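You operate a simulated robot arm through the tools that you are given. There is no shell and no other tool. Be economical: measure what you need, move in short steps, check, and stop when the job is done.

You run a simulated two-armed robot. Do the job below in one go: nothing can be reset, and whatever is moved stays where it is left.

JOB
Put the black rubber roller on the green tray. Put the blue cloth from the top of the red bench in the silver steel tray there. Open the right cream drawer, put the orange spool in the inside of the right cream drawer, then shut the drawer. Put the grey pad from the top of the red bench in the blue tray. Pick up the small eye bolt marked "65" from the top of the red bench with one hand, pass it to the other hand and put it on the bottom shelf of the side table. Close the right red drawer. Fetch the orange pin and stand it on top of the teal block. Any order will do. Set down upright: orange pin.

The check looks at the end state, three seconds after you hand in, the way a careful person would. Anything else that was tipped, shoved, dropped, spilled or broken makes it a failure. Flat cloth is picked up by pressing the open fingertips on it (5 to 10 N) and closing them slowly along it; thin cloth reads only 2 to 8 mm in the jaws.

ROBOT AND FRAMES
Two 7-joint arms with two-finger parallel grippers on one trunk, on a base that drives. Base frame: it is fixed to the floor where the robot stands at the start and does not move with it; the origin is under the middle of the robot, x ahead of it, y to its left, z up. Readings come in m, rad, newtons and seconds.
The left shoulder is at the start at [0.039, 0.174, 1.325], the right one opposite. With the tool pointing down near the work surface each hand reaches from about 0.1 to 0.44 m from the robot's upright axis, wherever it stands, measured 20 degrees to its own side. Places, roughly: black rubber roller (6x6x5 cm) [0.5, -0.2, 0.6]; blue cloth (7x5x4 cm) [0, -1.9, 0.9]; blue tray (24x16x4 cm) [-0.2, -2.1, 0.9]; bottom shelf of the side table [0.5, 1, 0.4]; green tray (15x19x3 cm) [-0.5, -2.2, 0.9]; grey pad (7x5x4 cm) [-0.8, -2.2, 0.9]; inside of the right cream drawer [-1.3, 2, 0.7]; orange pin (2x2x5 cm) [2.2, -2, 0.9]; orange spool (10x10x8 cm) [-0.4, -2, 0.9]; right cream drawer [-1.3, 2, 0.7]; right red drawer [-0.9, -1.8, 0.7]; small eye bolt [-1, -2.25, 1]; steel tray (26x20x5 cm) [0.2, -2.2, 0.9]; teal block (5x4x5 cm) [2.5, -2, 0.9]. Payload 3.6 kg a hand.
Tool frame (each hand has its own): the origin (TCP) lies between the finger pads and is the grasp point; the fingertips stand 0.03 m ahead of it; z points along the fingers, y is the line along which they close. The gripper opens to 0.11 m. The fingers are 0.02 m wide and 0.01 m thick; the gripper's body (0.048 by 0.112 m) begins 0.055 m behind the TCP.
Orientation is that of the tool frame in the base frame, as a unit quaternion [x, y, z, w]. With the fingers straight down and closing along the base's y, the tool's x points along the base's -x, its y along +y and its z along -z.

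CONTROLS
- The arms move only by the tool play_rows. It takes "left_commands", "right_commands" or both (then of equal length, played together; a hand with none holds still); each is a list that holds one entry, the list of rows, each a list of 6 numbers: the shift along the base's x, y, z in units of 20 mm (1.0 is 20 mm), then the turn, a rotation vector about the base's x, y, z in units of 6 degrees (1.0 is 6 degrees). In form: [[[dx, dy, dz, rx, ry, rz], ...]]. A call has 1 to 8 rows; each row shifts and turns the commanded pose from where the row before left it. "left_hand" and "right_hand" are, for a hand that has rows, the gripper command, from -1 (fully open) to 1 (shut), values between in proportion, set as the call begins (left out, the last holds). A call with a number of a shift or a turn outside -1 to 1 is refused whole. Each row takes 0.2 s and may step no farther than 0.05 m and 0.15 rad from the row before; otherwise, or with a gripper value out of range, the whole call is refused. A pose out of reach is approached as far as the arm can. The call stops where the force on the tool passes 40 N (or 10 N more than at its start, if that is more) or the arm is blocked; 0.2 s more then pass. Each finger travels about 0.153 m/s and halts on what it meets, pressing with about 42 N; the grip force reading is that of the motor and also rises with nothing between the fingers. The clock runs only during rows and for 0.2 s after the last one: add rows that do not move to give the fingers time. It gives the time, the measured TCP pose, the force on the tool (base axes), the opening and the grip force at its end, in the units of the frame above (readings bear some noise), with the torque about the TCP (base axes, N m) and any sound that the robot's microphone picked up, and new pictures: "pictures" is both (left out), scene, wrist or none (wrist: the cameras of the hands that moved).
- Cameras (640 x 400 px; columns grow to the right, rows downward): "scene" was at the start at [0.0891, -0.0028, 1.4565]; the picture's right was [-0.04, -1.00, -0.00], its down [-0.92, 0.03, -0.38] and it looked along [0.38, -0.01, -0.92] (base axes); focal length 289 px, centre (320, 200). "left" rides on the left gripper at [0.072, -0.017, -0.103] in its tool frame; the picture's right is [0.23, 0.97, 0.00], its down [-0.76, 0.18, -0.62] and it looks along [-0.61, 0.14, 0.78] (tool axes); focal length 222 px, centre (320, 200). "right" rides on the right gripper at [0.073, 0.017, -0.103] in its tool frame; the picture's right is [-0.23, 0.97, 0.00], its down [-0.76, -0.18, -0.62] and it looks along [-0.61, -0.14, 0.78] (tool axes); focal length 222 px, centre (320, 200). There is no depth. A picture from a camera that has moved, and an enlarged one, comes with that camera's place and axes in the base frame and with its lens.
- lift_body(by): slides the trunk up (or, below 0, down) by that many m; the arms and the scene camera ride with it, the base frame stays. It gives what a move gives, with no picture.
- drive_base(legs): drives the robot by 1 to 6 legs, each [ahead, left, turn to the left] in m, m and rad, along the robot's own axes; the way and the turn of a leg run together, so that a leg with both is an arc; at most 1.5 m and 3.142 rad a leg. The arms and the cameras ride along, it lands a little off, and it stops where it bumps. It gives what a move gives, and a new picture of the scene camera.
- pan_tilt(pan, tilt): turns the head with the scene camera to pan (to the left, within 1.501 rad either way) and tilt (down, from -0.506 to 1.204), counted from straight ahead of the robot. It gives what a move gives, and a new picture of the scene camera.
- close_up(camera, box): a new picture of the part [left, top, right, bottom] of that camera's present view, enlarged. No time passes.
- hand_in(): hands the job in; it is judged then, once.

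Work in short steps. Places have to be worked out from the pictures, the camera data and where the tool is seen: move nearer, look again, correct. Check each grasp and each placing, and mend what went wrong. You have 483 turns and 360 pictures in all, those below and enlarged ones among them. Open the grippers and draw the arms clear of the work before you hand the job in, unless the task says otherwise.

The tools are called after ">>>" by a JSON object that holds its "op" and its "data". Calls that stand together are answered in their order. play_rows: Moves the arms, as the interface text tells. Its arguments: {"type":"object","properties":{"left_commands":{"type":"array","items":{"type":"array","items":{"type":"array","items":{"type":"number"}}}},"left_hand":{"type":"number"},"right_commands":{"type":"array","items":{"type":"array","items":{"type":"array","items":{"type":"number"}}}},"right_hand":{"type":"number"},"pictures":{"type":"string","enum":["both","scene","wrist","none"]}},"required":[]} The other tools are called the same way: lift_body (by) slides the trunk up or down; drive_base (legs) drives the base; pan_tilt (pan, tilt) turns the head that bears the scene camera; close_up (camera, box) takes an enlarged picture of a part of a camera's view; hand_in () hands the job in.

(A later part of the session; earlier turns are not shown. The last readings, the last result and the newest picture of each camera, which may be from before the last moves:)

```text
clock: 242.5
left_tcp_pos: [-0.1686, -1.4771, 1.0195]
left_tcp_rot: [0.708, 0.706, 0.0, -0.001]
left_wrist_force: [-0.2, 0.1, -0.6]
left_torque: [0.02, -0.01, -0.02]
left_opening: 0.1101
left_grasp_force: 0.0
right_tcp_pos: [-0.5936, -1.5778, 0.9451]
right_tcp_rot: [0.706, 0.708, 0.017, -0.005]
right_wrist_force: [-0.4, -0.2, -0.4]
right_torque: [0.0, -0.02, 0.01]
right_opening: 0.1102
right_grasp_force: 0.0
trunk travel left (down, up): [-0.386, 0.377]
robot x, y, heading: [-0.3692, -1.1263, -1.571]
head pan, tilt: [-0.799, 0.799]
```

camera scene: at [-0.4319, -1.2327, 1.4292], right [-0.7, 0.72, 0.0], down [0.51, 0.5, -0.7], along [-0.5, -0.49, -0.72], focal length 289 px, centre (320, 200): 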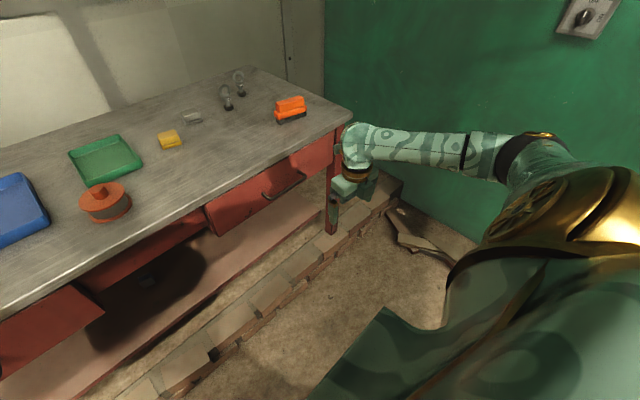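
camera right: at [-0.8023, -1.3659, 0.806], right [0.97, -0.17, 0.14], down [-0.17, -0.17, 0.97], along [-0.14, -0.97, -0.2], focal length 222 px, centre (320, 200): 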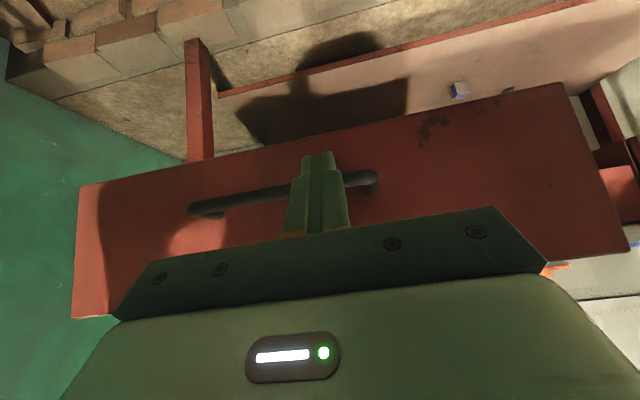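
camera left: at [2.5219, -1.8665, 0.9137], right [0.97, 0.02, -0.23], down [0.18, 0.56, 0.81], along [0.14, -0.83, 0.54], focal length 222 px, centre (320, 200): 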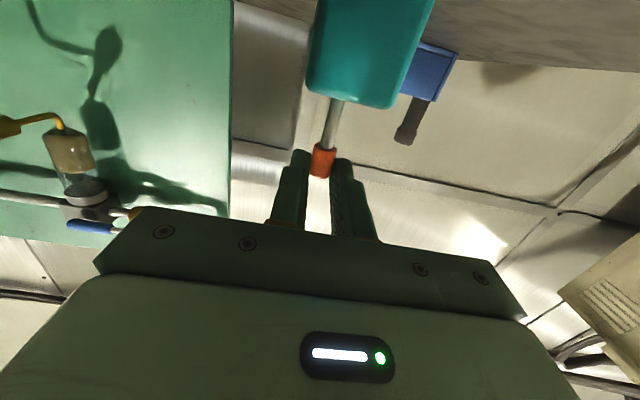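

Good. I raise the right hand and test its tool-down forward reach.

>>> {"op": "play_rows", "data": {"right_commands": [[[0, -0.3, 1, 0, 0, 0], [0, -0.5, 1, 0, 0, 0], [0, -0.8, 0.5, 0, 0, 0], [0, -1, 0, 0, 0, 0], [0, -1, 0, 0, 0, 0], [0, -1, 0, 0, 0, 0], [0, -1, 0, 0, 0, 0], [0, -1, 0, 0, 0, 0]]], "pictures": "none"}}

```text
clock: 244.3
left_tcp_pos: [-0.1691, -1.4764, 1.0181]
left_tcp_rot: [0.708, 0.707, 0.001, 0.0]
left_wrist_force: [-0.1, -0.2, -0.7]
left_torque: [0.0, -0.01, -0.03]
left_opening: 0.1101
left_grasp_force: 0.0
right_tcp_pos: [-0.5907, -1.7071, 0.9957]
right_tcp_rot: [0.705, 0.709, 0.017, -0.006]
right_wrist_force: [0.1, -0.3, -0.1]
right_torque: [0.0, 0.0, 0.0]
right_opening: 0.11
right_grasp_force: 0.1
trunk travel left (down, up): [-0.386, 0.377]
robot x, y, heading: [-0.3727, -1.1281, -1.573]
head pan, tilt: [-0.799, 0.799]
```

Reach is now ≥0.58 ahead. I lower the trunk another 0.1 and raise the hands back.

>>> {"op": "lift_body", "data": {"by": -0.1}}

>>> {"op": "play_rows", "data": {"right_commands": [[[0, 0, 1, 0, 0, 0], [0, 0, 1, 0, 0, 0], [0, 0, 1, 0, 0, 0], [0, 0, 1, 0, 0, 0], [0, 0, 1, 0, 0, 0], [0, -1, 0, 0, 0, 0]]], "left_commands": [[[0, -1, 1, 0, 0, 0], [0, -1, 1, 0, 0, 0], [0, -1, 1, 0, 0, 0], [0, -1, 1, 0, 0, 0], [0, -1, 1, 0, 0, 0], [0, -1, 0, 0, 0, 0]]], "pictures": "none"}}

```text
clock: 245.6
left_tcp_pos: [-0.1682, -1.4769, 0.9197]
left_tcp_rot: [0.707, 0.707, 0.001, 0.001]
left_wrist_force: [-0.7, 0.5, 0.5]
left_torque: [0.0, -0.01, -0.02]
left_opening: 0.1101
left_grasp_force: 0.2
right_tcp_pos: [-0.5928, -1.7075, 0.8955]
right_tcp_rot: [0.706, 0.708, 0.017, -0.006]
right_wrist_force: [0.7, 0.9, 0.1]
right_torque: [-0.04, 0.03, -0.02]
right_opening: 0.1102
right_grasp_force: 0.0
trunk travel left (down, up): [-0.286, 0.477]
robot x, y, heading: [-0.3693, -1.1248, -1.572]
head pan, tilt: [-0.799, 0.799]
```

```text
clock: 247.0
left_tcp_pos: [-0.1673, -1.5997, 1.0189]
left_tcp_rot: [0.708, 0.706, 0.002, -0.001]
left_wrist_force: [-0.2, -0.6, -0.3]
left_torque: [0.02, 0.0, -0.01]
left_opening: 0.11
left_grasp_force: 0.0
right_tcp_pos: [-0.5916, -1.728, 0.9941]
right_tcp_rot: [0.706, 0.708, 0.017, -0.006]
right_wrist_force: [0.2, 0.0, -0.5]
right_torque: [0.01, 0.07, 0.0]
right_opening: 0.11
right_grasp_force: 0.1
trunk travel left (down, up): [-0.286, 0.477]
robot x, y, heading: [-0.3731, -1.1277, -1.571]
head pan, tilt: [-0.799, 0.799]
```

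I raise both slightly, then drive so the right hand comes above the grey pad.

>>> {"op": "play_rows", "data": {"right_commands": [[[0, 0, 0.8, 0, 0, 0], [0, 0, 0.8, 0, 0, 0]]], "left_commands": [[[0, 0, 1, 0, 0, 0], [0, 0, 1, 0, 0, 0]]], "pictures": "none"}}

>>> {"op": "drive_base", "data": {"legs": [[0, -0.185, 0], [0.41, 0, 0]]}}

>>> {"op": "close_up", "data": {"camera": "right", "box": [0, 0, 640, 400]}}

```text
clock: 247.6
left_tcp_pos: [-0.1692, -1.5976, 1.0605]
left_tcp_rot: [0.708, 0.707, 0.002, 0.0]
left_wrist_force: [0.1, 0.2, 0.0]
left_torque: [0.01, 0.04, -0.01]
left_opening: 0.1101
left_grasp_force: 0.1
right_tcp_pos: [-0.5928, -1.7271, 1.0285]
right_tcp_rot: [0.706, 0.708, 0.016, -0.006]
right_wrist_force: [-0.9, 0.1, 1.1]
right_torque: [0.01, 0.02, 0.01]
right_opening: 0.1101
right_grasp_force: 0.0
trunk travel left (down, up): [-0.286, 0.477]
robot x, y, heading: [-0.3732, -1.1255, -1.568]
head pan, tilt: [-0.799, 0.799]
```

```text
clock: 251.2
left_tcp_pos: [-0.3451, -2.0012, 1.0605]
left_tcp_rot: [0.705, 0.709, 0.0, -0.002]
left_wrist_force: [0.6, -0.7, -0.8]
left_torque: [0.02, 0.0, -0.02]
left_opening: 0.11
left_grasp_force: 0.1
right_tcp_pos: [-0.7686, -2.1322, 1.0297]
right_tcp_rot: [0.703, 0.711, 0.017, -0.006]
right_wrist_force: [-0.2, -0.6, 0.6]
right_torque: [0.02, -0.03, -0.01]
right_opening: 0.1101
right_grasp_force: 0.1
trunk travel left (down, up): [-0.286, 0.477]
robot x, y, heading: [-0.552, -1.5329, -1.564]
head pan, tilt: [-0.799, 0.799]
camera scene: at [-0.6112, -1.6734, 1.3275], right [-0.7, 0.71, 0.0], down [0.51, 0.5, -0.7], along [-0.5, -0.49, -0.72], focal length 289 px, centre (320, 200)
```

scene: 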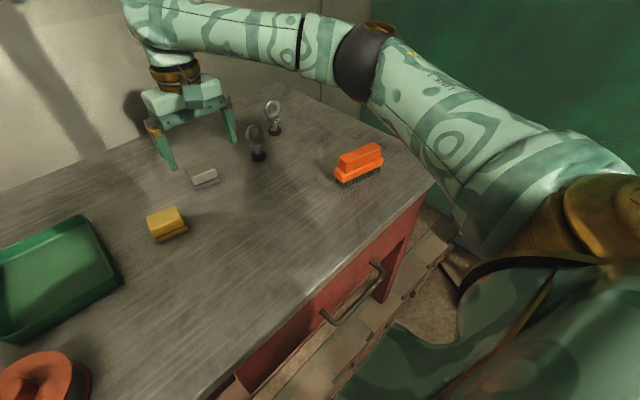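

```text
1.00 times, centred on (320, 200) of right (not enlarged: the box is as wide or as high as the picture)
camera zoom: at [-0.7536, -2.0633, 1.1342], right [0.98, -0.22, 0.01], down [-0.18, -0.78, 0.6], along [-0.12, -0.58, -0.8], focal length 222 px, centre (320, 200)
```

zoom: 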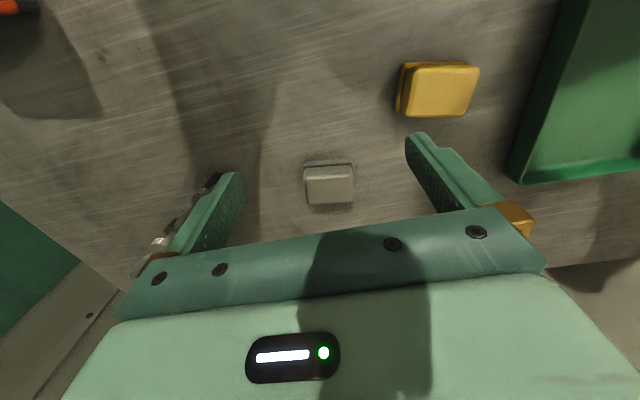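

Pad ≈ (-0.775,-2.205). I creep the base forward to the curb and extend over the pad.

>>> {"op": "drive_base", "data": {"legs": [[0.05, 0, 0]]}}

>>> {"op": "play_rows", "data": {"right_commands": [[[-0.1, -0.4, -0.7, -0.13, 0.11, 0], [-0.1, -0.4, -0.7, -0.13, 0.11, 0], [-0.1, -0.4, -0.7, 0, 0.11, 0], [0, -0.3, -0.4, 0, 0, 0]]], "pictures": "wrist"}}

```text
clock: 252.3
left_tcp_pos: [-0.3445, -2.0385, 1.0604]
left_tcp_rot: [0.706, 0.708, 0.002, -0.001]
left_wrist_force: [-0.6, 0.0, -0.5]
left_torque: [-0.09, 0.03, 0.0]
left_opening: 0.1099
left_grasp_force: 0.0
right_tcp_pos: [-0.7684, -2.168, 1.0287]
right_tcp_rot: [0.704, 0.71, 0.016, -0.006]
right_wrist_force: [-0.8, -0.9, -0.3]
right_torque: [-0.08, -0.01, 0.01]
right_opening: 0.1101
right_grasp_force: 0.0
trunk travel left (down, up): [-0.286, 0.477]
robot x, y, heading: [-0.5503, -1.5674, -1.563]
head pan, tilt: [-0.799, 0.799]
stopped in leg 1: the robot was blocked; the commanded pose is now the measured one
camera scene: at [-0.611, -1.7096, 1.3279], right [-0.7, 0.71, 0.0], down [0.51, 0.5, -0.7], along [-0.5, -0.49, -0.72], focal length 289 px, centre (320, 200)
```

scene: 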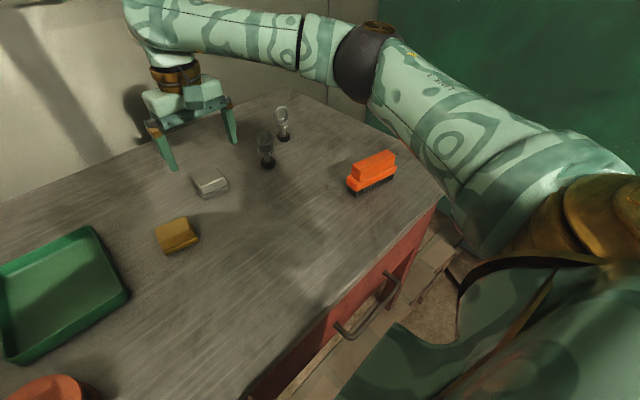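

```text
clock: 253.3
left_tcp_pos: [-0.3455, -2.0396, 1.0579]
left_tcp_rot: [0.706, 0.708, 0.001, 0.0]
left_wrist_force: [0.2, 0.8, 0.1]
left_torque: [0.02, -0.03, -0.01]
left_opening: 0.1102
left_grasp_force: 0.0
right_tcp_pos: [-0.7757, -2.2009, 0.9754]
right_tcp_rot: [0.704, 0.71, -0.005, -0.009]
right_wrist_force: [-0.3, 0.7, -0.4]
right_torque: [-0.01, 0.01, -0.01]
right_opening: 0.1099
right_grasp_force: 0.0
trunk travel left (down, up): [-0.286, 0.477]
robot x, y, heading: [-0.5524, -1.5691, -1.562]
head pan, tilt: [-0.799, 0.799]
camera right: at [-0.7558, -2.1293, 1.0803], right [0.98, -0.22, -0.02], down [-0.16, -0.77, 0.62], along [-0.15, -0.6, -0.78], focal length 222 px, centre (320, 200)
```

right: 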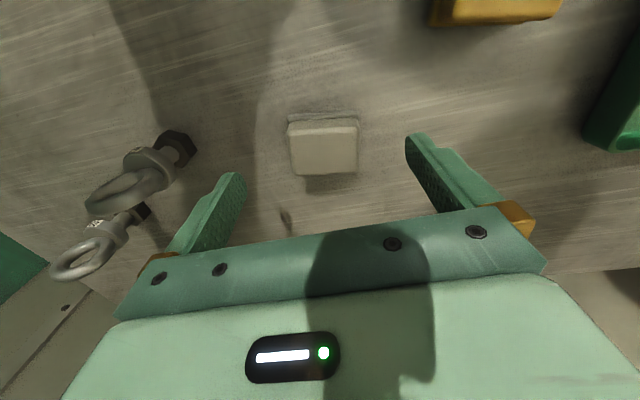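

Well aligned. Descend onto the pad.

>>> {"op": "play_rows", "data": {"right_commands": [[[0, -0.15, -0.8, 0, 0, 0], [0, -0.15, -0.8, 0, 0, 0], [0, 0, -0.8, 0, 0, 0], [0, 0, -0.4, 0, 0, 0]]], "pictures": "wrist"}}

```text
clock: 254.3
left_tcp_pos: [-0.3451, -2.0398, 1.0593]
left_tcp_rot: [0.706, 0.708, 0.001, 0.0]
left_wrist_force: [-0.1, -0.3, -0.5]
left_torque: [0.01, 0.01, -0.02]
left_opening: 0.11
left_grasp_force: 0.1
right_tcp_pos: [-0.7743, -2.2058, 0.9213]
right_tcp_rot: [0.704, 0.71, -0.005, -0.01]
right_wrist_force: [0.3, -0.7, 0.3]
right_torque: [0.0, -0.03, -0.04]
right_opening: 0.1104
right_grasp_force: 0.0
trunk travel left (down, up): [-0.286, 0.477]
robot x, y, heading: [-0.5495, -1.5703, -1.565]
head pan, tilt: [-0.799, 0.799]
camera right: at [-0.7552, -2.1348, 1.0246], right [0.98, -0.22, -0.02], down [-0.16, -0.77, 0.62], along [-0.15, -0.6, -0.78], focal length 222 px, centre (320, 200)
```

right: 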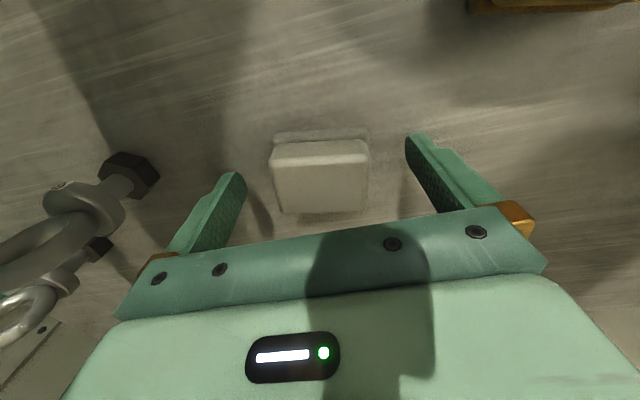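

Pad is between the fingers. I close.

>>> {"op": "play_rows", "data": {"right_commands": [[[0, 0, -0.2, 0, 0, 0], [0, 0, 0, 0, 0, 0], [0, 0, 0, 0, 0, 0]]], "right_hand": 0.6, "pictures": "none"}}

>>> {"op": "play_rows", "data": {"right_commands": [[[0, 0, 1, 0, 0, 0], [0, 0, 1, 0, 0, 0], [0, 0, 1, 0, 0, 0]]], "pictures": "wrist"}}

```text
clock: 255.1
left_tcp_pos: [-0.3446, -2.0378, 1.0586]
left_tcp_rot: [0.706, 0.709, 0.001, -0.001]
left_wrist_force: [0.7, -0.9, -0.1]
left_torque: [0.06, 0.03, 0.01]
left_opening: 0.1102
left_grasp_force: 0.2
right_tcp_pos: [-0.7749, -2.205, 0.9175]
right_tcp_rot: [0.705, 0.709, -0.006, -0.008]
right_wrist_force: [-0.5, -2.7, 12.5]
right_torque: [-0.03, 0.0, -0.15]
right_opening: 0.0639
right_grasp_force: 42.5
trunk travel left (down, up): [-0.286, 0.477]
robot x, y, heading: [-0.5483, -1.5693, -1.564]
head pan, tilt: [-0.799, 0.799]
```

```text
clock: 255.9
left_tcp_pos: [-0.3453, -2.0401, 1.0588]
left_tcp_rot: [0.706, 0.708, 0.002, -0.001]
left_wrist_force: [-0.2, -0.1, -0.7]
left_torque: [0.0, 0.03, -0.02]
left_opening: 0.11
left_grasp_force: 0.0
right_tcp_pos: [-0.7772, -2.2059, 0.9767]
right_tcp_rot: [0.704, 0.71, -0.005, -0.01]
right_wrist_force: [-0.7, -0.3, -0.9]
right_torque: [0.03, 0.0, 0.0]
right_opening: 0.0641
right_grasp_force: 42.6
trunk travel left (down, up): [-0.286, 0.477]
robot x, y, heading: [-0.5467, -1.5676, -1.56]
head pan, tilt: [-0.799, 0.799]
camera right: at [-0.7575, -2.1339, 1.0798], right [0.98, -0.22, -0.02], down [-0.16, -0.77, 0.62], along [-0.15, -0.6, -0.78], focal length 222 px, centre (320, 200)
```

right: 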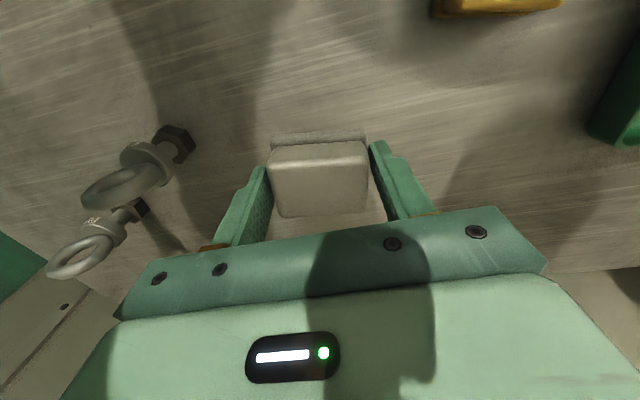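

Pad held. I raise it and drive left so it is over the blue tray.

>>> {"op": "play_rows", "data": {"right_commands": [[[0, 0, 1, 0, 0, 0], [0, 0.5, 1, 0, 0, 0], [0, 1, 1, 0, 0, 0], [0, 1, 0, 0, 0, 0]]], "pictures": "none"}}

>>> {"op": "drive_base", "data": {"legs": [[-0.03, 0, 0], [0, 0.545, 0]]}}

>>> {"op": "close_up", "data": {"camera": "right", "box": [0, 0, 640, 400]}}

```text
clock: 256.9
left_tcp_pos: [-0.3451, -2.0399, 1.0584]
left_tcp_rot: [0.706, 0.708, 0.002, -0.001]
left_wrist_force: [0.1, 0.3, 0.3]
left_torque: [-0.02, 0.04, 0.0]
left_opening: 0.1101
left_grasp_force: 0.0
right_tcp_pos: [-0.776, -2.1543, 1.0354]
right_tcp_rot: [0.705, 0.709, -0.005, -0.009]
right_wrist_force: [0.4, -0.2, -0.6]
right_torque: [-0.02, -0.02, 0.0]
right_opening: 0.0638
right_grasp_force: 41.3
trunk travel left (down, up): [-0.286, 0.477]
robot x, y, heading: [-0.5494, -1.5727, -1.564]
head pan, tilt: [-0.799, 0.799]
```

```text
clock: 260.5
left_tcp_pos: [0.2082, -2.005, 1.0602]
left_tcp_rot: [0.705, 0.709, 0.001, 0.0]
left_wrist_force: [-0.9, -0.3, 0.7]
left_torque: [-0.02, 0.02, 0.0]
left_opening: 0.1101
left_grasp_force: 0.0
right_tcp_pos: [-0.2235, -2.1215, 1.0369]
right_tcp_rot: [0.704, 0.71, -0.006, -0.01]
right_wrist_force: [0.5, -0.8, -0.3]
right_torque: [0.0, 0.0, 0.0]
right_opening: 0.0631
right_grasp_force: 41.9
trunk travel left (down, up): [-0.286, 0.477]
robot x, y, heading: [-0.0001, -1.5364, -1.562]
head pan, tilt: [-0.799, 0.799]
camera scene: at [-0.058, -1.6778, 1.3276], right [-0.7, 0.71, 0.0], down [0.51, 0.5, -0.7], along [-0.5, -0.49, -0.72], focal length 289 px, centre (320, 200)
```

scene: 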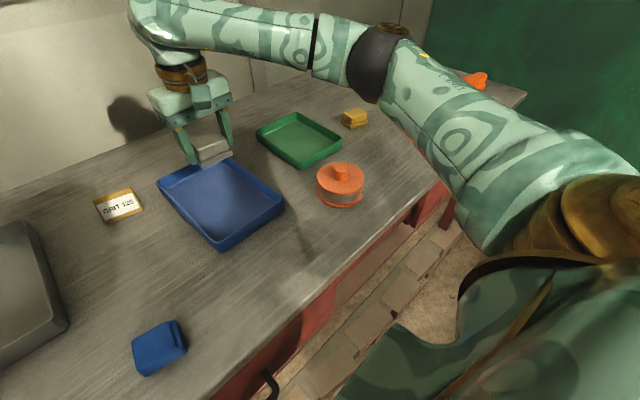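

```text
1.00 times, centred on (320, 200) of right (not enlarged: the box is as wide or as high as the picture)
camera zoom: at [-0.204, -2.0495, 1.14], right [0.98, -0.22, -0.02], down [-0.16, -0.77, 0.62], along [-0.15, -0.6, -0.78], focal length 222 px, centre (320, 200)
```

zoom: 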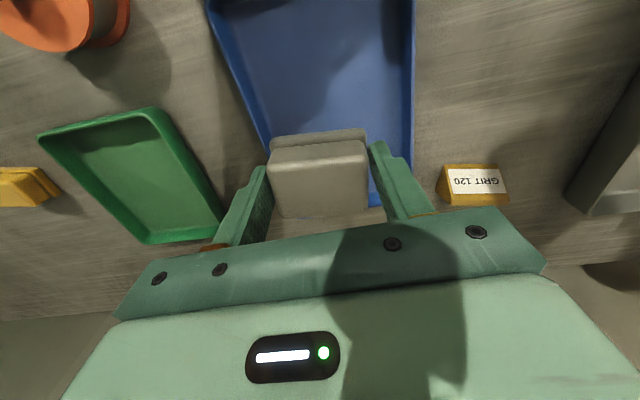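

Tray spans x -0.287…-0.145, y -1.998…-2.225; pad is nearly centred. I lower it in.

>>> {"op": "play_rows", "data": {"right_commands": [[[0.35, 0.3, -1, 0, 0, 0], [0, 0, -1, 0, 0, 0], [0, 0, -1, 0, 0, 0], [0, 0, -1, 0, 0, 0], [0, 0, -0.7, 0, 0, 0], [0, 0, -0.4, 0, 0, 0], [0, 0, -0.3, 0, 0, 0]]], "pictures": "wrist"}}

```text
clock: 262.1
left_tcp_pos: [0.2072, -2.0061, 1.059]
left_tcp_rot: [0.706, 0.708, 0.002, -0.001]
left_wrist_force: [0.6, -0.1, -0.2]
left_torque: [0.02, 0.02, -0.03]
left_opening: 0.1099
left_grasp_force: 0.1
right_tcp_pos: [-0.2174, -2.1149, 0.9284]
right_tcp_rot: [0.704, 0.711, -0.004, -0.01]
right_wrist_force: [0.5, -0.3, 0.1]
right_torque: [-0.03, -0.06, -0.01]
right_opening: 0.0627
right_grasp_force: 41.6
trunk travel left (down, up): [-0.286, 0.477]
robot x, y, heading: [0.0006, -1.5351, -1.566]
head pan, tilt: [-0.799, 0.799]
camera right: at [-0.1974, -2.044, 1.0319], right [0.98, -0.22, -0.02], down [-0.16, -0.77, 0.62], along [-0.15, -0.6, -0.78], focal length 222 px, centre (320, 200)
```

right: 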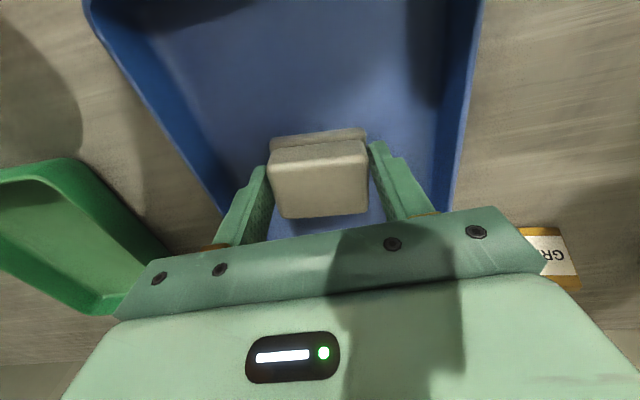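

Pad is inside the tray. I lower to contact in small steps and release with limited opening.

>>> {"op": "play_rows", "data": {"right_commands": [[[0.1, 0, -0.15, 0, 0, 0], [0, 0, -0.15, 0, 0, 0]]], "pictures": "none"}}

>>> {"op": "play_rows", "data": {"right_commands": [[[0, 0, 0, 0, 0, 0], [0, 0, 0, 0, 0, 0]]], "right_hand": -0.45, "pictures": "none"}}

>>> {"op": "play_rows", "data": {"right_commands": [[[0, 0, 1, 0, 0, 0], [0, 0, 1, 0, 0, 0], [0, 0, 1, 0, 0, 0], [0, 0, 1, 0, 0, 0], [0, 0, 1, 0, 0, 0]]], "pictures": "wrist"}}

```text
clock: 262.7
left_tcp_pos: [0.2071, -2.0044, 1.0578]
left_tcp_rot: [0.705, 0.709, 0.002, 0.0]
left_wrist_force: [-0.2, -0.1, 0.2]
left_torque: [0.03, 0.0, 0.01]
left_opening: 0.1102
left_grasp_force: 0.1
right_tcp_pos: [-0.2147, -2.1136, 0.9234]
right_tcp_rot: [0.704, 0.71, -0.005, -0.009]
right_wrist_force: [-0.8, -1.3, 3.1]
right_torque: [-0.07, -0.11, -0.05]
right_opening: 0.0627
right_grasp_force: 41.9
trunk travel left (down, up): [-0.286, 0.477]
robot x, y, heading: [-0.0, -1.5348, -1.565]
head pan, tilt: [-0.799, 0.799]
```

```text
clock: 263.3
left_tcp_pos: [0.2078, -2.0054, 1.0589]
left_tcp_rot: [0.706, 0.708, 0.002, -0.001]
left_wrist_force: [-0.4, 0.3, -0.8]
left_torque: [0.01, -0.01, 0.0]
left_opening: 0.1099
left_grasp_force: 0.1
right_tcp_pos: [-0.215, -2.1145, 0.9215]
right_tcp_rot: [0.704, 0.71, -0.004, -0.009]
right_wrist_force: [0.0, 0.2, 0.0]
right_torque: [0.02, -0.02, -0.04]
right_opening: 0.0799
right_grasp_force: 0.1
trunk travel left (down, up): [-0.286, 0.477]
robot x, y, heading: [-0.0002, -1.5316, -1.563]
head pan, tilt: [-0.799, 0.799]
```

```text
clock: 264.5
left_tcp_pos: [0.2074, -2.0037, 1.0581]
left_tcp_rot: [0.705, 0.709, 0.003, 0.0]
left_wrist_force: [-0.7, 0.1, 0.3]
left_torque: [0.04, 0.02, 0.0]
left_opening: 0.1099
left_grasp_force: 0.0
right_tcp_pos: [-0.2155, -2.1153, 1.0225]
right_tcp_rot: [0.704, 0.71, -0.005, -0.009]
right_wrist_force: [0.4, 0.6, 0.5]
right_torque: [-0.01, -0.01, 0.01]
right_opening: 0.0798
right_grasp_force: 0.2
trunk travel left (down, up): [-0.286, 0.477]
robot x, y, heading: [0.0021, -1.5353, -1.564]
head pan, tilt: [-0.799, 0.799]
camera right: at [-0.196, -2.0441, 1.1265], right [0.98, -0.22, -0.02], down [-0.16, -0.77, 0.62], along [-0.15, -0.6, -0.78], focal length 222 px, centre (320, 200)
```

right: 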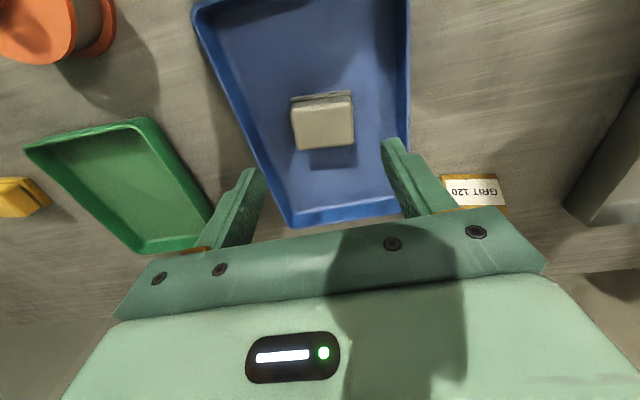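

Pad is in the blue tray. Now I look closely at the cloth and the steel tray.

>>> {"op": "pan_tilt", "data": {"pan": 0.05, "tilt": 0.9}}

>>> {"op": "close_up", "data": {"camera": "scene", "box": [220, 130, 420, 255]}}

```text
clock: 265.7
left_tcp_pos: [0.2077, -2.0049, 1.0574]
left_tcp_rot: [0.705, 0.709, 0.001, -0.001]
left_wrist_force: [-0.4, -1.2, 0.1]
left_torque: [0.02, -0.06, 0.01]
left_opening: 0.1101
left_grasp_force: 0.1
right_tcp_pos: [-0.2153, -2.1154, 1.0222]
right_tcp_rot: [0.704, 0.71, -0.004, -0.009]
right_wrist_force: [0.5, -0.6, -0.4]
right_torque: [-0.03, 0.01, 0.03]
right_opening: 0.0796
right_grasp_force: 0.2
trunk travel left (down, up): [-0.286, 0.477]
robot x, y, heading: [0.0011, -1.5317, -1.564]
head pan, tilt: [0.051, 0.901]
camera scene: at [0.003, -1.6964, 1.3197], right [-1.0, -0.06, 0.0], down [-0.04, 0.78, -0.62], along [0.04, -0.62, -0.78], focal length 289 px, centre (320, 200)
```

scene: 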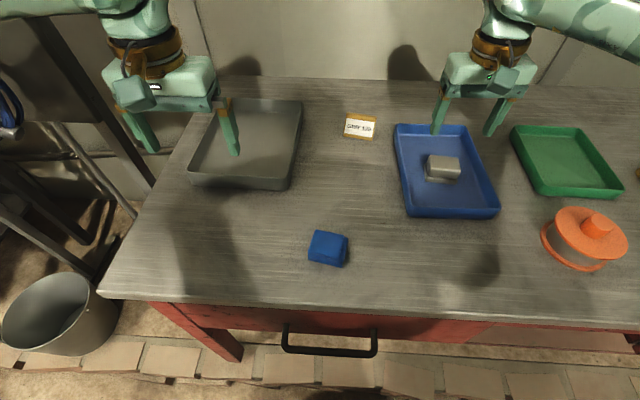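

```text
3.20 times, centred on (320, 192) of scene
camera zoom: at [0.003, -1.6964, 1.3197], right [-1.0, -0.06, 0.0], down [-0.04, 0.78, -0.62], along [0.04, -0.62, -0.78], focal length 925 px, centre (320, 224)
```

zoom: 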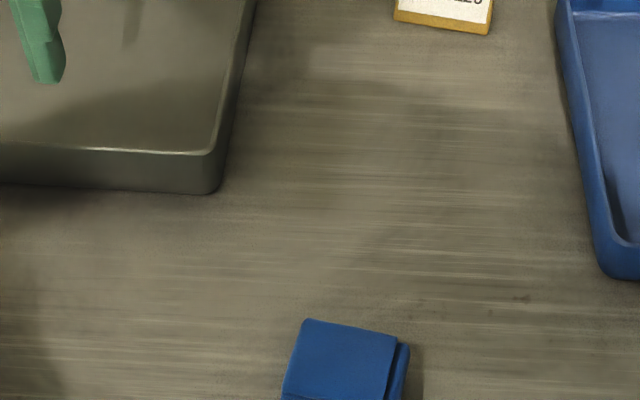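

Cloth is a folded block at (0.005,-1.927); steel tray spans x 0.08…0.265, y -2.04…-2.285. I drive right 0.2 and place the left hand above the cloth.

>>> {"op": "drive_base", "data": {"legs": [[0, -0.2, 0]]}}

>>> {"op": "play_rows", "data": {"left_commands": [[[0, 1, 0, 0, 0, 0], [0, 1, -0.5, 0, 0, 0], [0, 1, -1, 0, 0, 0], [0, 0.9, -1, 0, 0, 0], [0, 0, -1, 0, 0, 0]]], "pictures": "wrist"}}

```text
clock: 267.3
left_tcp_pos: [0.0102, -2.0063, 1.0582]
left_tcp_rot: [0.704, 0.71, 0.003, 0.0]
left_wrist_force: [-1.6, -0.1, 0.2]
left_torque: [-0.05, -0.01, -0.02]
left_opening: 0.11
left_grasp_force: 0.1
right_tcp_pos: [-0.4122, -2.1177, 1.0221]
right_tcp_rot: [0.703, 0.711, -0.005, -0.009]
right_wrist_force: [-0.1, 1.1, -0.6]
right_torque: [0.04, -0.01, -0.02]
right_opening: 0.08
right_grasp_force: 0.1
trunk travel left (down, up): [-0.286, 0.477]
robot x, y, heading: [-0.2026, -1.5356, -1.56]
head pan, tilt: [0.051, 0.901]
camera scene: at [-0.196, -1.6983, 1.3197], right [-1.0, -0.06, 0.0], down [-0.05, 0.78, -0.62], along [0.04, -0.62, -0.78], focal length 289 px, centre (320, 200)
```

scene: 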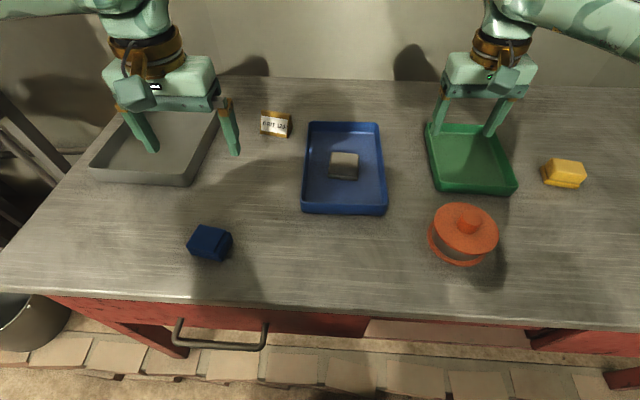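

```text
clock: 268.5
left_tcp_pos: [0.0116, -1.9281, 0.9886]
left_tcp_rot: [0.704, 0.71, 0.002, -0.001]
left_wrist_force: [-1.1, -0.6, 0.3]
left_torque: [0.01, -0.01, -0.03]
left_opening: 0.1098
left_grasp_force: 0.0
right_tcp_pos: [-0.4117, -2.1194, 1.0218]
right_tcp_rot: [0.702, 0.712, -0.005, -0.01]
right_wrist_force: [-0.1, 0.5, -0.1]
right_torque: [-0.01, -0.03, -0.01]
right_opening: 0.08
right_grasp_force: 0.1
trunk travel left (down, up): [-0.286, 0.477]
robot x, y, heading: [-0.195, -1.536, -1.563]
head pan, tilt: [0.051, 0.901]
camera left: at [-0.0064, -1.8563, 1.0918], right [0.97, 0.24, 0.0], down [0.18, -0.76, 0.62], along [0.15, -0.6, -0.78], focal length 222 px, centre (320, 200)
```

left: 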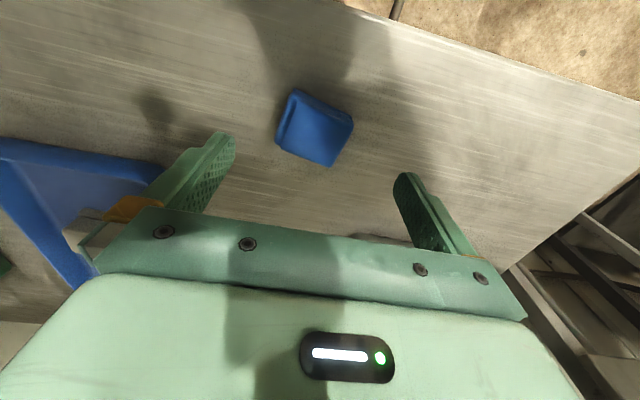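

Cloth aligned with the fingers. Descend and grip.

>>> {"op": "play_rows", "data": {"left_commands": [[[-0.25, 0, -1, 0, 0, 0], [0, 0, -1, 0, 0, 0], [0, 0, -0.9, 0, 0, 0], [0, 0, -0.45, 0, 0, 0]]], "pictures": "none"}}

>>> {"op": "play_rows", "data": {"left_commands": [[[0, 0, 0, 0, 0, 0], [0, 0, 0, 0, 0, 0], [0, 0, 0, 0, 0, 0]]], "left_hand": 0.8, "pictures": "wrist"}}

```text
clock: 269.5
left_tcp_pos: [0.0056, -1.929, 0.9212]
left_tcp_rot: [0.704, 0.71, 0.003, -0.001]
left_wrist_force: [-0.4, 0.2, -0.1]
left_torque: [-0.02, -0.01, 0.0]
left_opening: 0.1099
left_grasp_force: 0.1
right_tcp_pos: [-0.412, -2.1176, 1.0228]
right_tcp_rot: [0.703, 0.711, -0.004, -0.009]
right_wrist_force: [-0.2, 0.0, 1.4]
right_torque: [0.03, 0.0, -0.02]
right_opening: 0.0798
right_grasp_force: 0.0
trunk travel left (down, up): [-0.286, 0.477]
robot x, y, heading: [-0.2, -1.5359, -1.562]
head pan, tilt: [0.051, 0.901]
```

```text
clock: 270.3
left_tcp_pos: [0.0056, -1.9294, 0.9211]
left_tcp_rot: [0.704, 0.71, 0.001, -0.002]
left_wrist_force: [0.4, 0.1, -0.4]
left_torque: [-0.01, -0.04, 0.02]
left_opening: 0.0653
left_grasp_force: 42.0
right_tcp_pos: [-0.4113, -2.1187, 1.0216]
right_tcp_rot: [0.703, 0.712, -0.005, -0.009]
right_wrist_force: [0.4, -0.7, 0.0]
right_torque: [-0.03, -0.01, 0.03]
right_opening: 0.0796
right_grasp_force: 0.0
trunk travel left (down, up): [-0.286, 0.477]
robot x, y, heading: [-0.1955, -1.5342, -1.563]
head pan, tilt: [0.051, 0.901]
camera left: at [-0.0124, -1.8572, 1.0247], right [0.97, 0.24, 0.0], down [0.18, -0.76, 0.62], along [0.15, -0.6, -0.78], focal length 222 px, centre (320, 200)
```

left: 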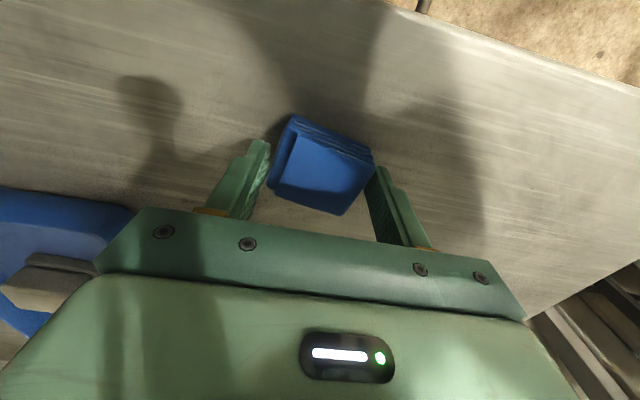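

Cloth gripped. Lift and carry to the steel tray.

>>> {"op": "play_rows", "data": {"left_commands": [[[0, 0, 1, 0, 0, 0], [0, 0, 1, 0, 0, 0], [0, 0, 1, 0, 0, 0], [0, 0, 1, 0, 0, 0], [0, 0, 1, 0, 0, 0], [0, -0.8, 0.5, 0, 0, 0], [0, -1, 0, 0, 0, 0], [0, -1, 0, 0, 0, 0]]], "pictures": "none"}}

>>> {"op": "drive_base", "data": {"legs": [[0, 0.165, 0]]}}

>>> {"op": "play_rows", "data": {"left_commands": [[[0, -1, 0, 0, 0, 0], [0, -1, 0, 0, 0, 0], [0, -1, 0, 0, 0, 0], [0, -1, 0, 0, 0, 0], [0, -1, 0, 0, 0, 0], [0, -1, 0, 0, 0, 0], [0, -1, 0, 0, 0, 0]]], "pictures": "both"}}

```text
clock: 272.1
left_tcp_pos: [0.0048, -1.9834, 1.0327]
left_tcp_rot: [0.704, 0.71, 0.002, 0.0]
left_wrist_force: [-0.1, 0.6, -0.7]
left_torque: [0.03, -0.01, 0.0]
left_opening: 0.0649
left_grasp_force: 41.9
right_tcp_pos: [-0.4114, -2.1192, 1.0219]
right_tcp_rot: [0.703, 0.712, -0.004, -0.008]
right_wrist_force: [-0.3, 0.6, -0.1]
right_torque: [0.01, -0.01, 0.0]
right_opening: 0.0799
right_grasp_force: 0.1
trunk travel left (down, up): [-0.286, 0.477]
robot x, y, heading: [-0.1965, -1.5381, -1.561]
head pan, tilt: [0.051, 0.901]
```

```text
clock: 273.5
left_tcp_pos: [0.1707, -1.9813, 1.0327]
left_tcp_rot: [0.703, 0.711, 0.002, -0.001]
left_wrist_force: [0.0, 1.1, -1.1]
left_torque: [0.03, 0.0, -0.01]
left_opening: 0.0647
left_grasp_force: 42.0
right_tcp_pos: [-0.2461, -2.1166, 1.0234]
right_tcp_rot: [0.702, 0.712, -0.006, -0.01]
right_wrist_force: [0.3, -1.0, -0.1]
right_torque: [-0.03, 0.03, -0.01]
right_opening: 0.0798
right_grasp_force: 0.0
trunk travel left (down, up): [-0.286, 0.477]
robot x, y, heading: [-0.0326, -1.5354, -1.559]
head pan, tilt: [0.051, 0.901]
camera scene: at [-0.0293, -1.6963, 1.3197], right [-1.0, -0.06, 0.0], down [-0.05, 0.78, -0.62], along [0.04, -0.62, -0.78], focal length 289 px, centre (320, 200)
```

scene: 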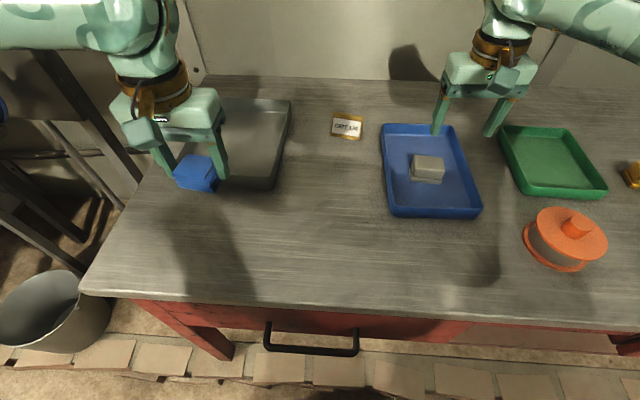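

```text
clock: 275.1
left_tcp_pos: [0.1689, -2.1218, 1.0309]
left_tcp_rot: [0.703, 0.711, 0.002, -0.001]
left_wrist_force: [0.9, 0.2, -0.5]
left_torque: [-0.01, -0.01, 0.0]
left_opening: 0.0643
left_grasp_force: 41.1
right_tcp_pos: [-0.2466, -2.117, 1.0226]
right_tcp_rot: [0.702, 0.712, -0.005, -0.009]
right_wrist_force: [0.0, -0.1, 0.2]
right_torque: [-0.02, -0.01, -0.02]
right_opening: 0.0797
right_grasp_force: 0.1
trunk travel left (down, up): [-0.286, 0.477]
robot x, y, heading: [-0.0338, -1.5329, -1.559]
head pan, tilt: [0.051, 0.901]
camera scene: at [-0.0311, -1.6969, 1.3196], right [-1.0, -0.06, 0.0], down [-0.05, 0.78, -0.62], along [0.04, -0.62, -0.78], focal length 289 px, centre (320, 200)
camera left: at [0.1508, -2.0496, 1.1345], right [0.97, 0.24, 0.0], down [0.18, -0.76, 0.62], along [0.15, -0.6, -0.78], focal length 222 px, centre (320, 200)
```

scene: 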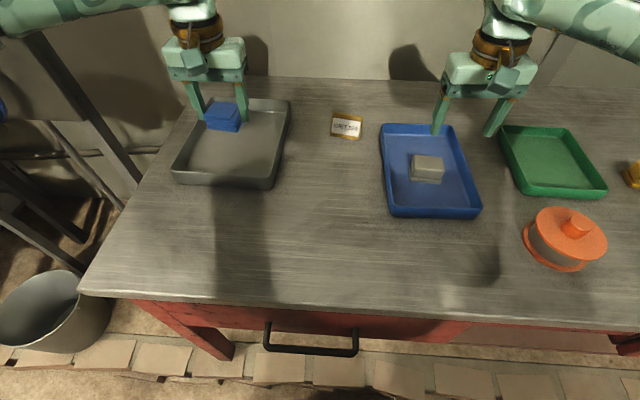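
left: 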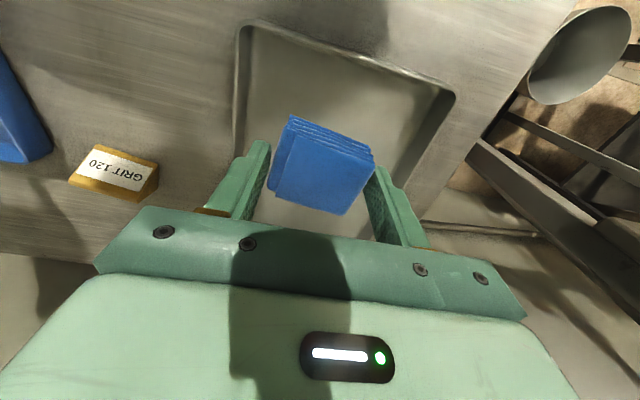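

Above the tray. Lower to the floor of it.

>>> {"op": "play_rows", "data": {"left_commands": [[[0, 0, -1, 0, 0, 0], [0, 0, -1, 0, 0, 0], [0, 0, -1, 0, 0, 0], [0, 0, -1, 0, 0, 0], [0, 0, -0.7, 0, 0, 0], [0, 0, -0.3, 0, 0, 0]]], "pictures": "none"}}

>>> {"op": "play_rows", "data": {"left_commands": [[[0, 0, -0.15, 0, 0, 0], [0, 0, 0, 0, 0, 0]]], "pictures": "wrist"}}

```text
clock: 276.5
left_tcp_pos: [0.1705, -2.1192, 0.9325]
left_tcp_rot: [0.703, 0.711, 0.001, 0.0]
left_wrist_force: [1.0, 0.0, -1.7]
left_torque: [0.04, 0.02, 0.0]
left_opening: 0.0641
left_grasp_force: 41.6
right_tcp_pos: [-0.2465, -2.1173, 1.022]
right_tcp_rot: [0.703, 0.711, -0.005, -0.009]
right_wrist_force: [-0.3, 1.0, 0.9]
right_torque: [0.02, -0.01, -0.01]
right_opening: 0.0797
right_grasp_force: 0.0
trunk travel left (down, up): [-0.286, 0.477]
robot x, y, heading: [-0.0317, -1.5344, -1.558]
head pan, tilt: [0.051, 0.901]
```

```text
clock: 277.1
left_tcp_pos: [0.1694, -2.1197, 0.9301]
left_tcp_rot: [0.704, 0.71, 0.002, 0.0]
left_wrist_force: [-0.1, -0.2, -0.4]
left_torque: [0.01, 0.02, -0.01]
left_opening: 0.064
left_grasp_force: 41.8
right_tcp_pos: [-0.2467, -2.1168, 1.0214]
right_tcp_rot: [0.702, 0.712, -0.004, -0.009]
right_wrist_force: [-0.5, 0.4, -0.4]
right_torque: [0.04, 0.0, 0.03]
right_opening: 0.0797
right_grasp_force: 0.0
trunk travel left (down, up): [-0.286, 0.477]
robot x, y, heading: [-0.0352, -1.5346, -1.56]
head pan, tilt: [0.051, 0.901]
camera left: at [0.1519, -2.048, 1.033], right [0.97, 0.24, 0.0], down [0.18, -0.76, 0.62], along [0.15, -0.6, -0.78], focal length 222 px, centre (320, 200)
```

left: 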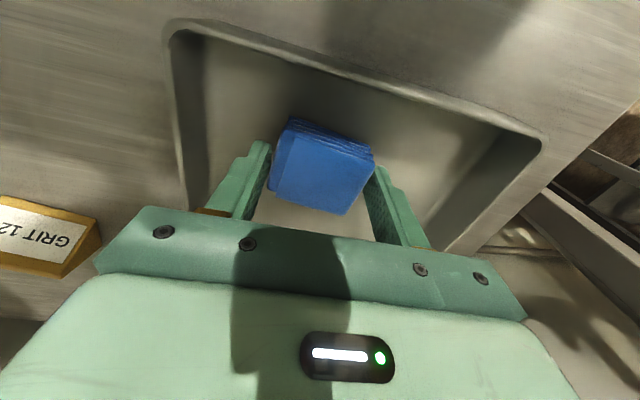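

>>> {"op": "play_rows", "data": {"left_commands": [[[0, 0, -0.2, 0, 0, 0], [0, 0, -0.15, 0, 0, 0]]], "pictures": "none"}}

>>> {"op": "play_rows", "data": {"left_commands": [[[0, 0, 0, 0, 0, 0], [0, 0, 0, 0, 0, 0]]], "left_hand": -0.6, "pictures": "none"}}

>>> {"op": "play_rows", "data": {"left_commands": [[[0, 0, 1, 0, 0, 0], [0, 0, 1, 0, 0, 0], [0, 0, 1, 0, 0, 0], [0, 0, 1, 0, 0, 0], [0, 0, 1, 0, 0, 0], [0, 0, 1, 0, 0, 0]]], "pictures": "wrist"}}

```text
clock: 277.7
left_tcp_pos: [0.1704, -2.1204, 0.9252]
left_tcp_rot: [0.703, 0.711, 0.0, 0.001]
left_wrist_force: [1.9, 0.3, 15.0]
left_torque: [0.27, -0.02, -0.12]
left_opening: 0.0638
left_grasp_force: 42.4
right_tcp_pos: [-0.2466, -2.1171, 1.0232]
right_tcp_rot: [0.702, 0.712, -0.005, -0.008]
right_wrist_force: [0.2, -0.2, -0.1]
right_torque: [-0.01, 0.01, -0.01]
right_opening: 0.08
right_grasp_force: 0.0
trunk travel left (down, up): [-0.286, 0.477]
robot x, y, heading: [-0.0353, -1.5362, -1.559]
head pan, tilt: [0.051, 0.901]
```

```text
clock: 278.3
left_tcp_pos: [0.1705, -2.1209, 0.9225]
left_tcp_rot: [0.703, 0.711, 0.002, -0.001]
left_wrist_force: [-0.5, 0.2, -0.9]
left_torque: [-0.01, 0.05, 0.0]
left_opening: 0.0883
left_grasp_force: 0.2
right_tcp_pos: [-0.245, -2.1159, 1.0225]
right_tcp_rot: [0.702, 0.712, -0.005, -0.009]
right_wrist_force: [-0.1, -0.5, 1.0]
right_torque: [-0.01, -0.02, 0.0]
right_opening: 0.0799
right_grasp_force: 0.0
trunk travel left (down, up): [-0.286, 0.477]
robot x, y, heading: [-0.0346, -1.5371, -1.556]
head pan, tilt: [0.051, 0.901]
```

```text
clock: 279.7
left_tcp_pos: [0.1675, -2.1188, 1.0427]
left_tcp_rot: [0.704, 0.711, 0.002, -0.001]
left_wrist_force: [0.2, 0.8, -0.1]
left_torque: [0.0, 0.01, -0.02]
left_opening: 0.088
left_grasp_force: 0.0
right_tcp_pos: [-0.247, -2.1168, 1.0222]
right_tcp_rot: [0.702, 0.712, -0.005, -0.009]
right_wrist_force: [0.0, -0.3, 0.6]
right_torque: [-0.02, 0.0, -0.01]
right_opening: 0.0797
right_grasp_force: 0.1
trunk travel left (down, up): [-0.286, 0.477]
robot x, y, heading: [-0.035, -1.5345, -1.557]
head pan, tilt: [0.051, 0.901]
camera left: at [0.1504, -2.0476, 1.1463], right [0.97, 0.24, 0.0], down [0.18, -0.76, 0.62], along [0.15, -0.6, -0.78], focal length 222 px, centre (320, 200)
```

left: 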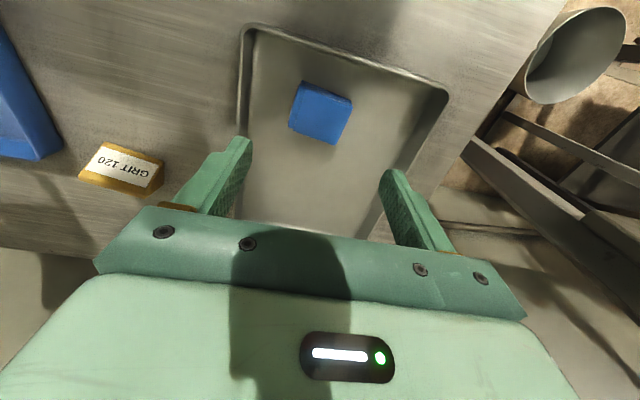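

Cloth is in the steel tray. Next the bolt: raise right hand and drive toward it.

>>> {"op": "play_rows", "data": {"right_commands": [[[0, 0, 1, 0, 0.15, 0], [0, 0, 1, 0, 0, 0], [0, 0, 0.5, 0, 0, 0]]], "right_hand": -0.6, "pictures": "none"}}

>>> {"op": "drive_base", "data": {"legs": [[0, -0.66, 0]]}}

>>> {"op": "close_up", "data": {"camera": "right", "box": [0, 0, 640, 400]}}

>>> {"op": "pan_tilt", "data": {"pan": -0.5, "tilt": 0.75}}

```text
clock: 280.5
left_tcp_pos: [0.1693, -2.1195, 1.0412]
left_tcp_rot: [0.703, 0.711, 0.002, -0.001]
left_wrist_force: [-0.6, -0.3, -0.4]
left_torque: [-0.01, 0.0, 0.02]
left_opening: 0.0882
left_grasp_force: 0.1
right_tcp_pos: [-0.2476, -2.1171, 1.0734]
right_tcp_rot: [0.702, 0.712, -0.011, -0.016]
right_wrist_force: [0.2, -0.3, -0.2]
right_torque: [0.01, -0.01, 0.0]
right_opening: 0.0879
right_grasp_force: 0.1
trunk travel left (down, up): [-0.286, 0.477]
robot x, y, heading: [-0.0345, -1.5315, -1.558]
head pan, tilt: [0.051, 0.901]
```

```text
clock: 284.1
left_tcp_pos: [-0.4894, -2.1282, 1.0417]
left_tcp_rot: [0.704, 0.71, 0.001, 0.0]
left_wrist_force: [0.4, 1.1, 0.8]
left_torque: [0.0, 0.02, 0.0]
left_opening: 0.0882
left_grasp_force: 0.1
right_tcp_pos: [-0.9055, -2.1248, 1.0731]
right_tcp_rot: [0.703, 0.711, -0.01, -0.015]
right_wrist_force: [0.7, 0.5, -0.3]
right_torque: [0.0, 0.01, -0.06]
right_opening: 0.0881
right_grasp_force: 0.1
trunk travel left (down, up): [-0.286, 0.477]
robot x, y, heading: [-0.6907, -1.543, -1.557]
head pan, tilt: [0.051, 0.901]
camera scene: at [-0.6881, -1.7041, 1.3197], right [-1.0, -0.06, 0.0], down [-0.05, 0.78, -0.62], along [0.04, -0.62, -0.78], focal length 289 px, centre (320, 200)
```

scene: 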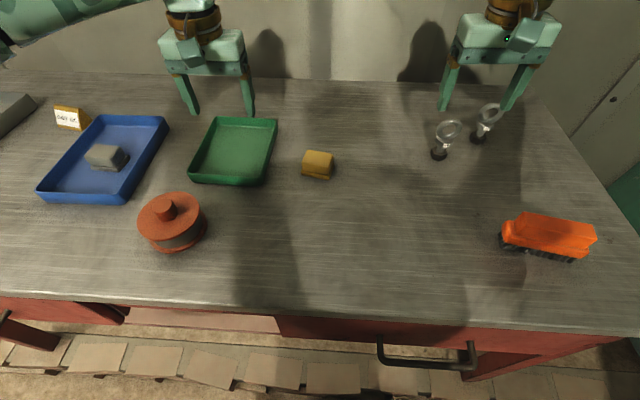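

```text
1.00 times, centred on (320, 200) of right (not enlarged: the box is as wide or as high as the picture)
camera zoom: at [-0.8846, -2.0527, 1.1766], right [0.98, -0.22, -0.04], down [-0.15, -0.77, 0.62], along [-0.16, -0.6, -0.78], focal length 222 px, centre (320, 200)
```

zoom: 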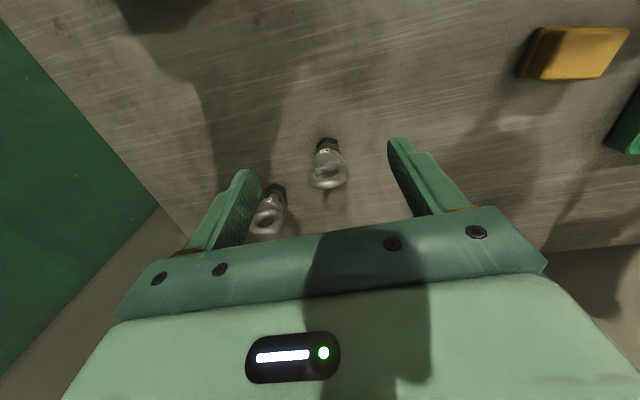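

```text
clock: 285.1
left_tcp_pos: [-0.4885, -2.1274, 1.0423]
left_tcp_rot: [0.704, 0.71, 0.002, -0.001]
left_wrist_force: [-0.1, 0.2, 0.9]
left_torque: [-0.02, 0.02, 0.0]
left_opening: 0.088
left_grasp_force: 0.1
right_tcp_pos: [-0.9049, -2.1243, 1.0742]
right_tcp_rot: [0.703, 0.711, -0.01, -0.015]
right_wrist_force: [0.0, -0.2, -0.6]
right_torque: [-0.01, 0.0, 0.02]
right_opening: 0.0878
right_grasp_force: 0.1
trunk travel left (down, up): [-0.286, 0.477]
robot x, y, heading: [-0.6911, -1.5433, -1.559]
head pan, tilt: [-0.499, 0.75]
camera scene: at [-0.731, -1.702, 1.3316], right [-0.88, 0.47, 0.0], down [0.32, 0.6, -0.73], along [-0.34, -0.65, -0.68], focal length 289 px, centre (320, 200)
```

scene: 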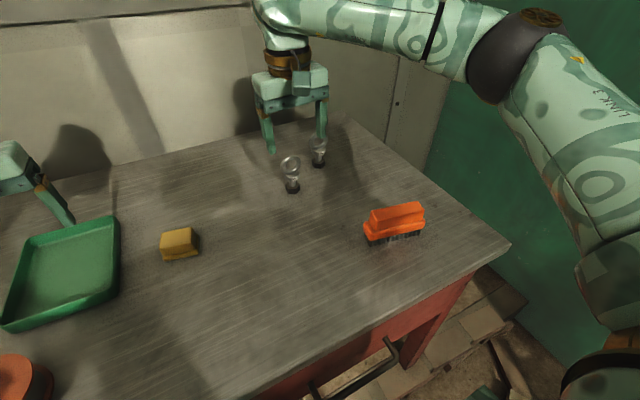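

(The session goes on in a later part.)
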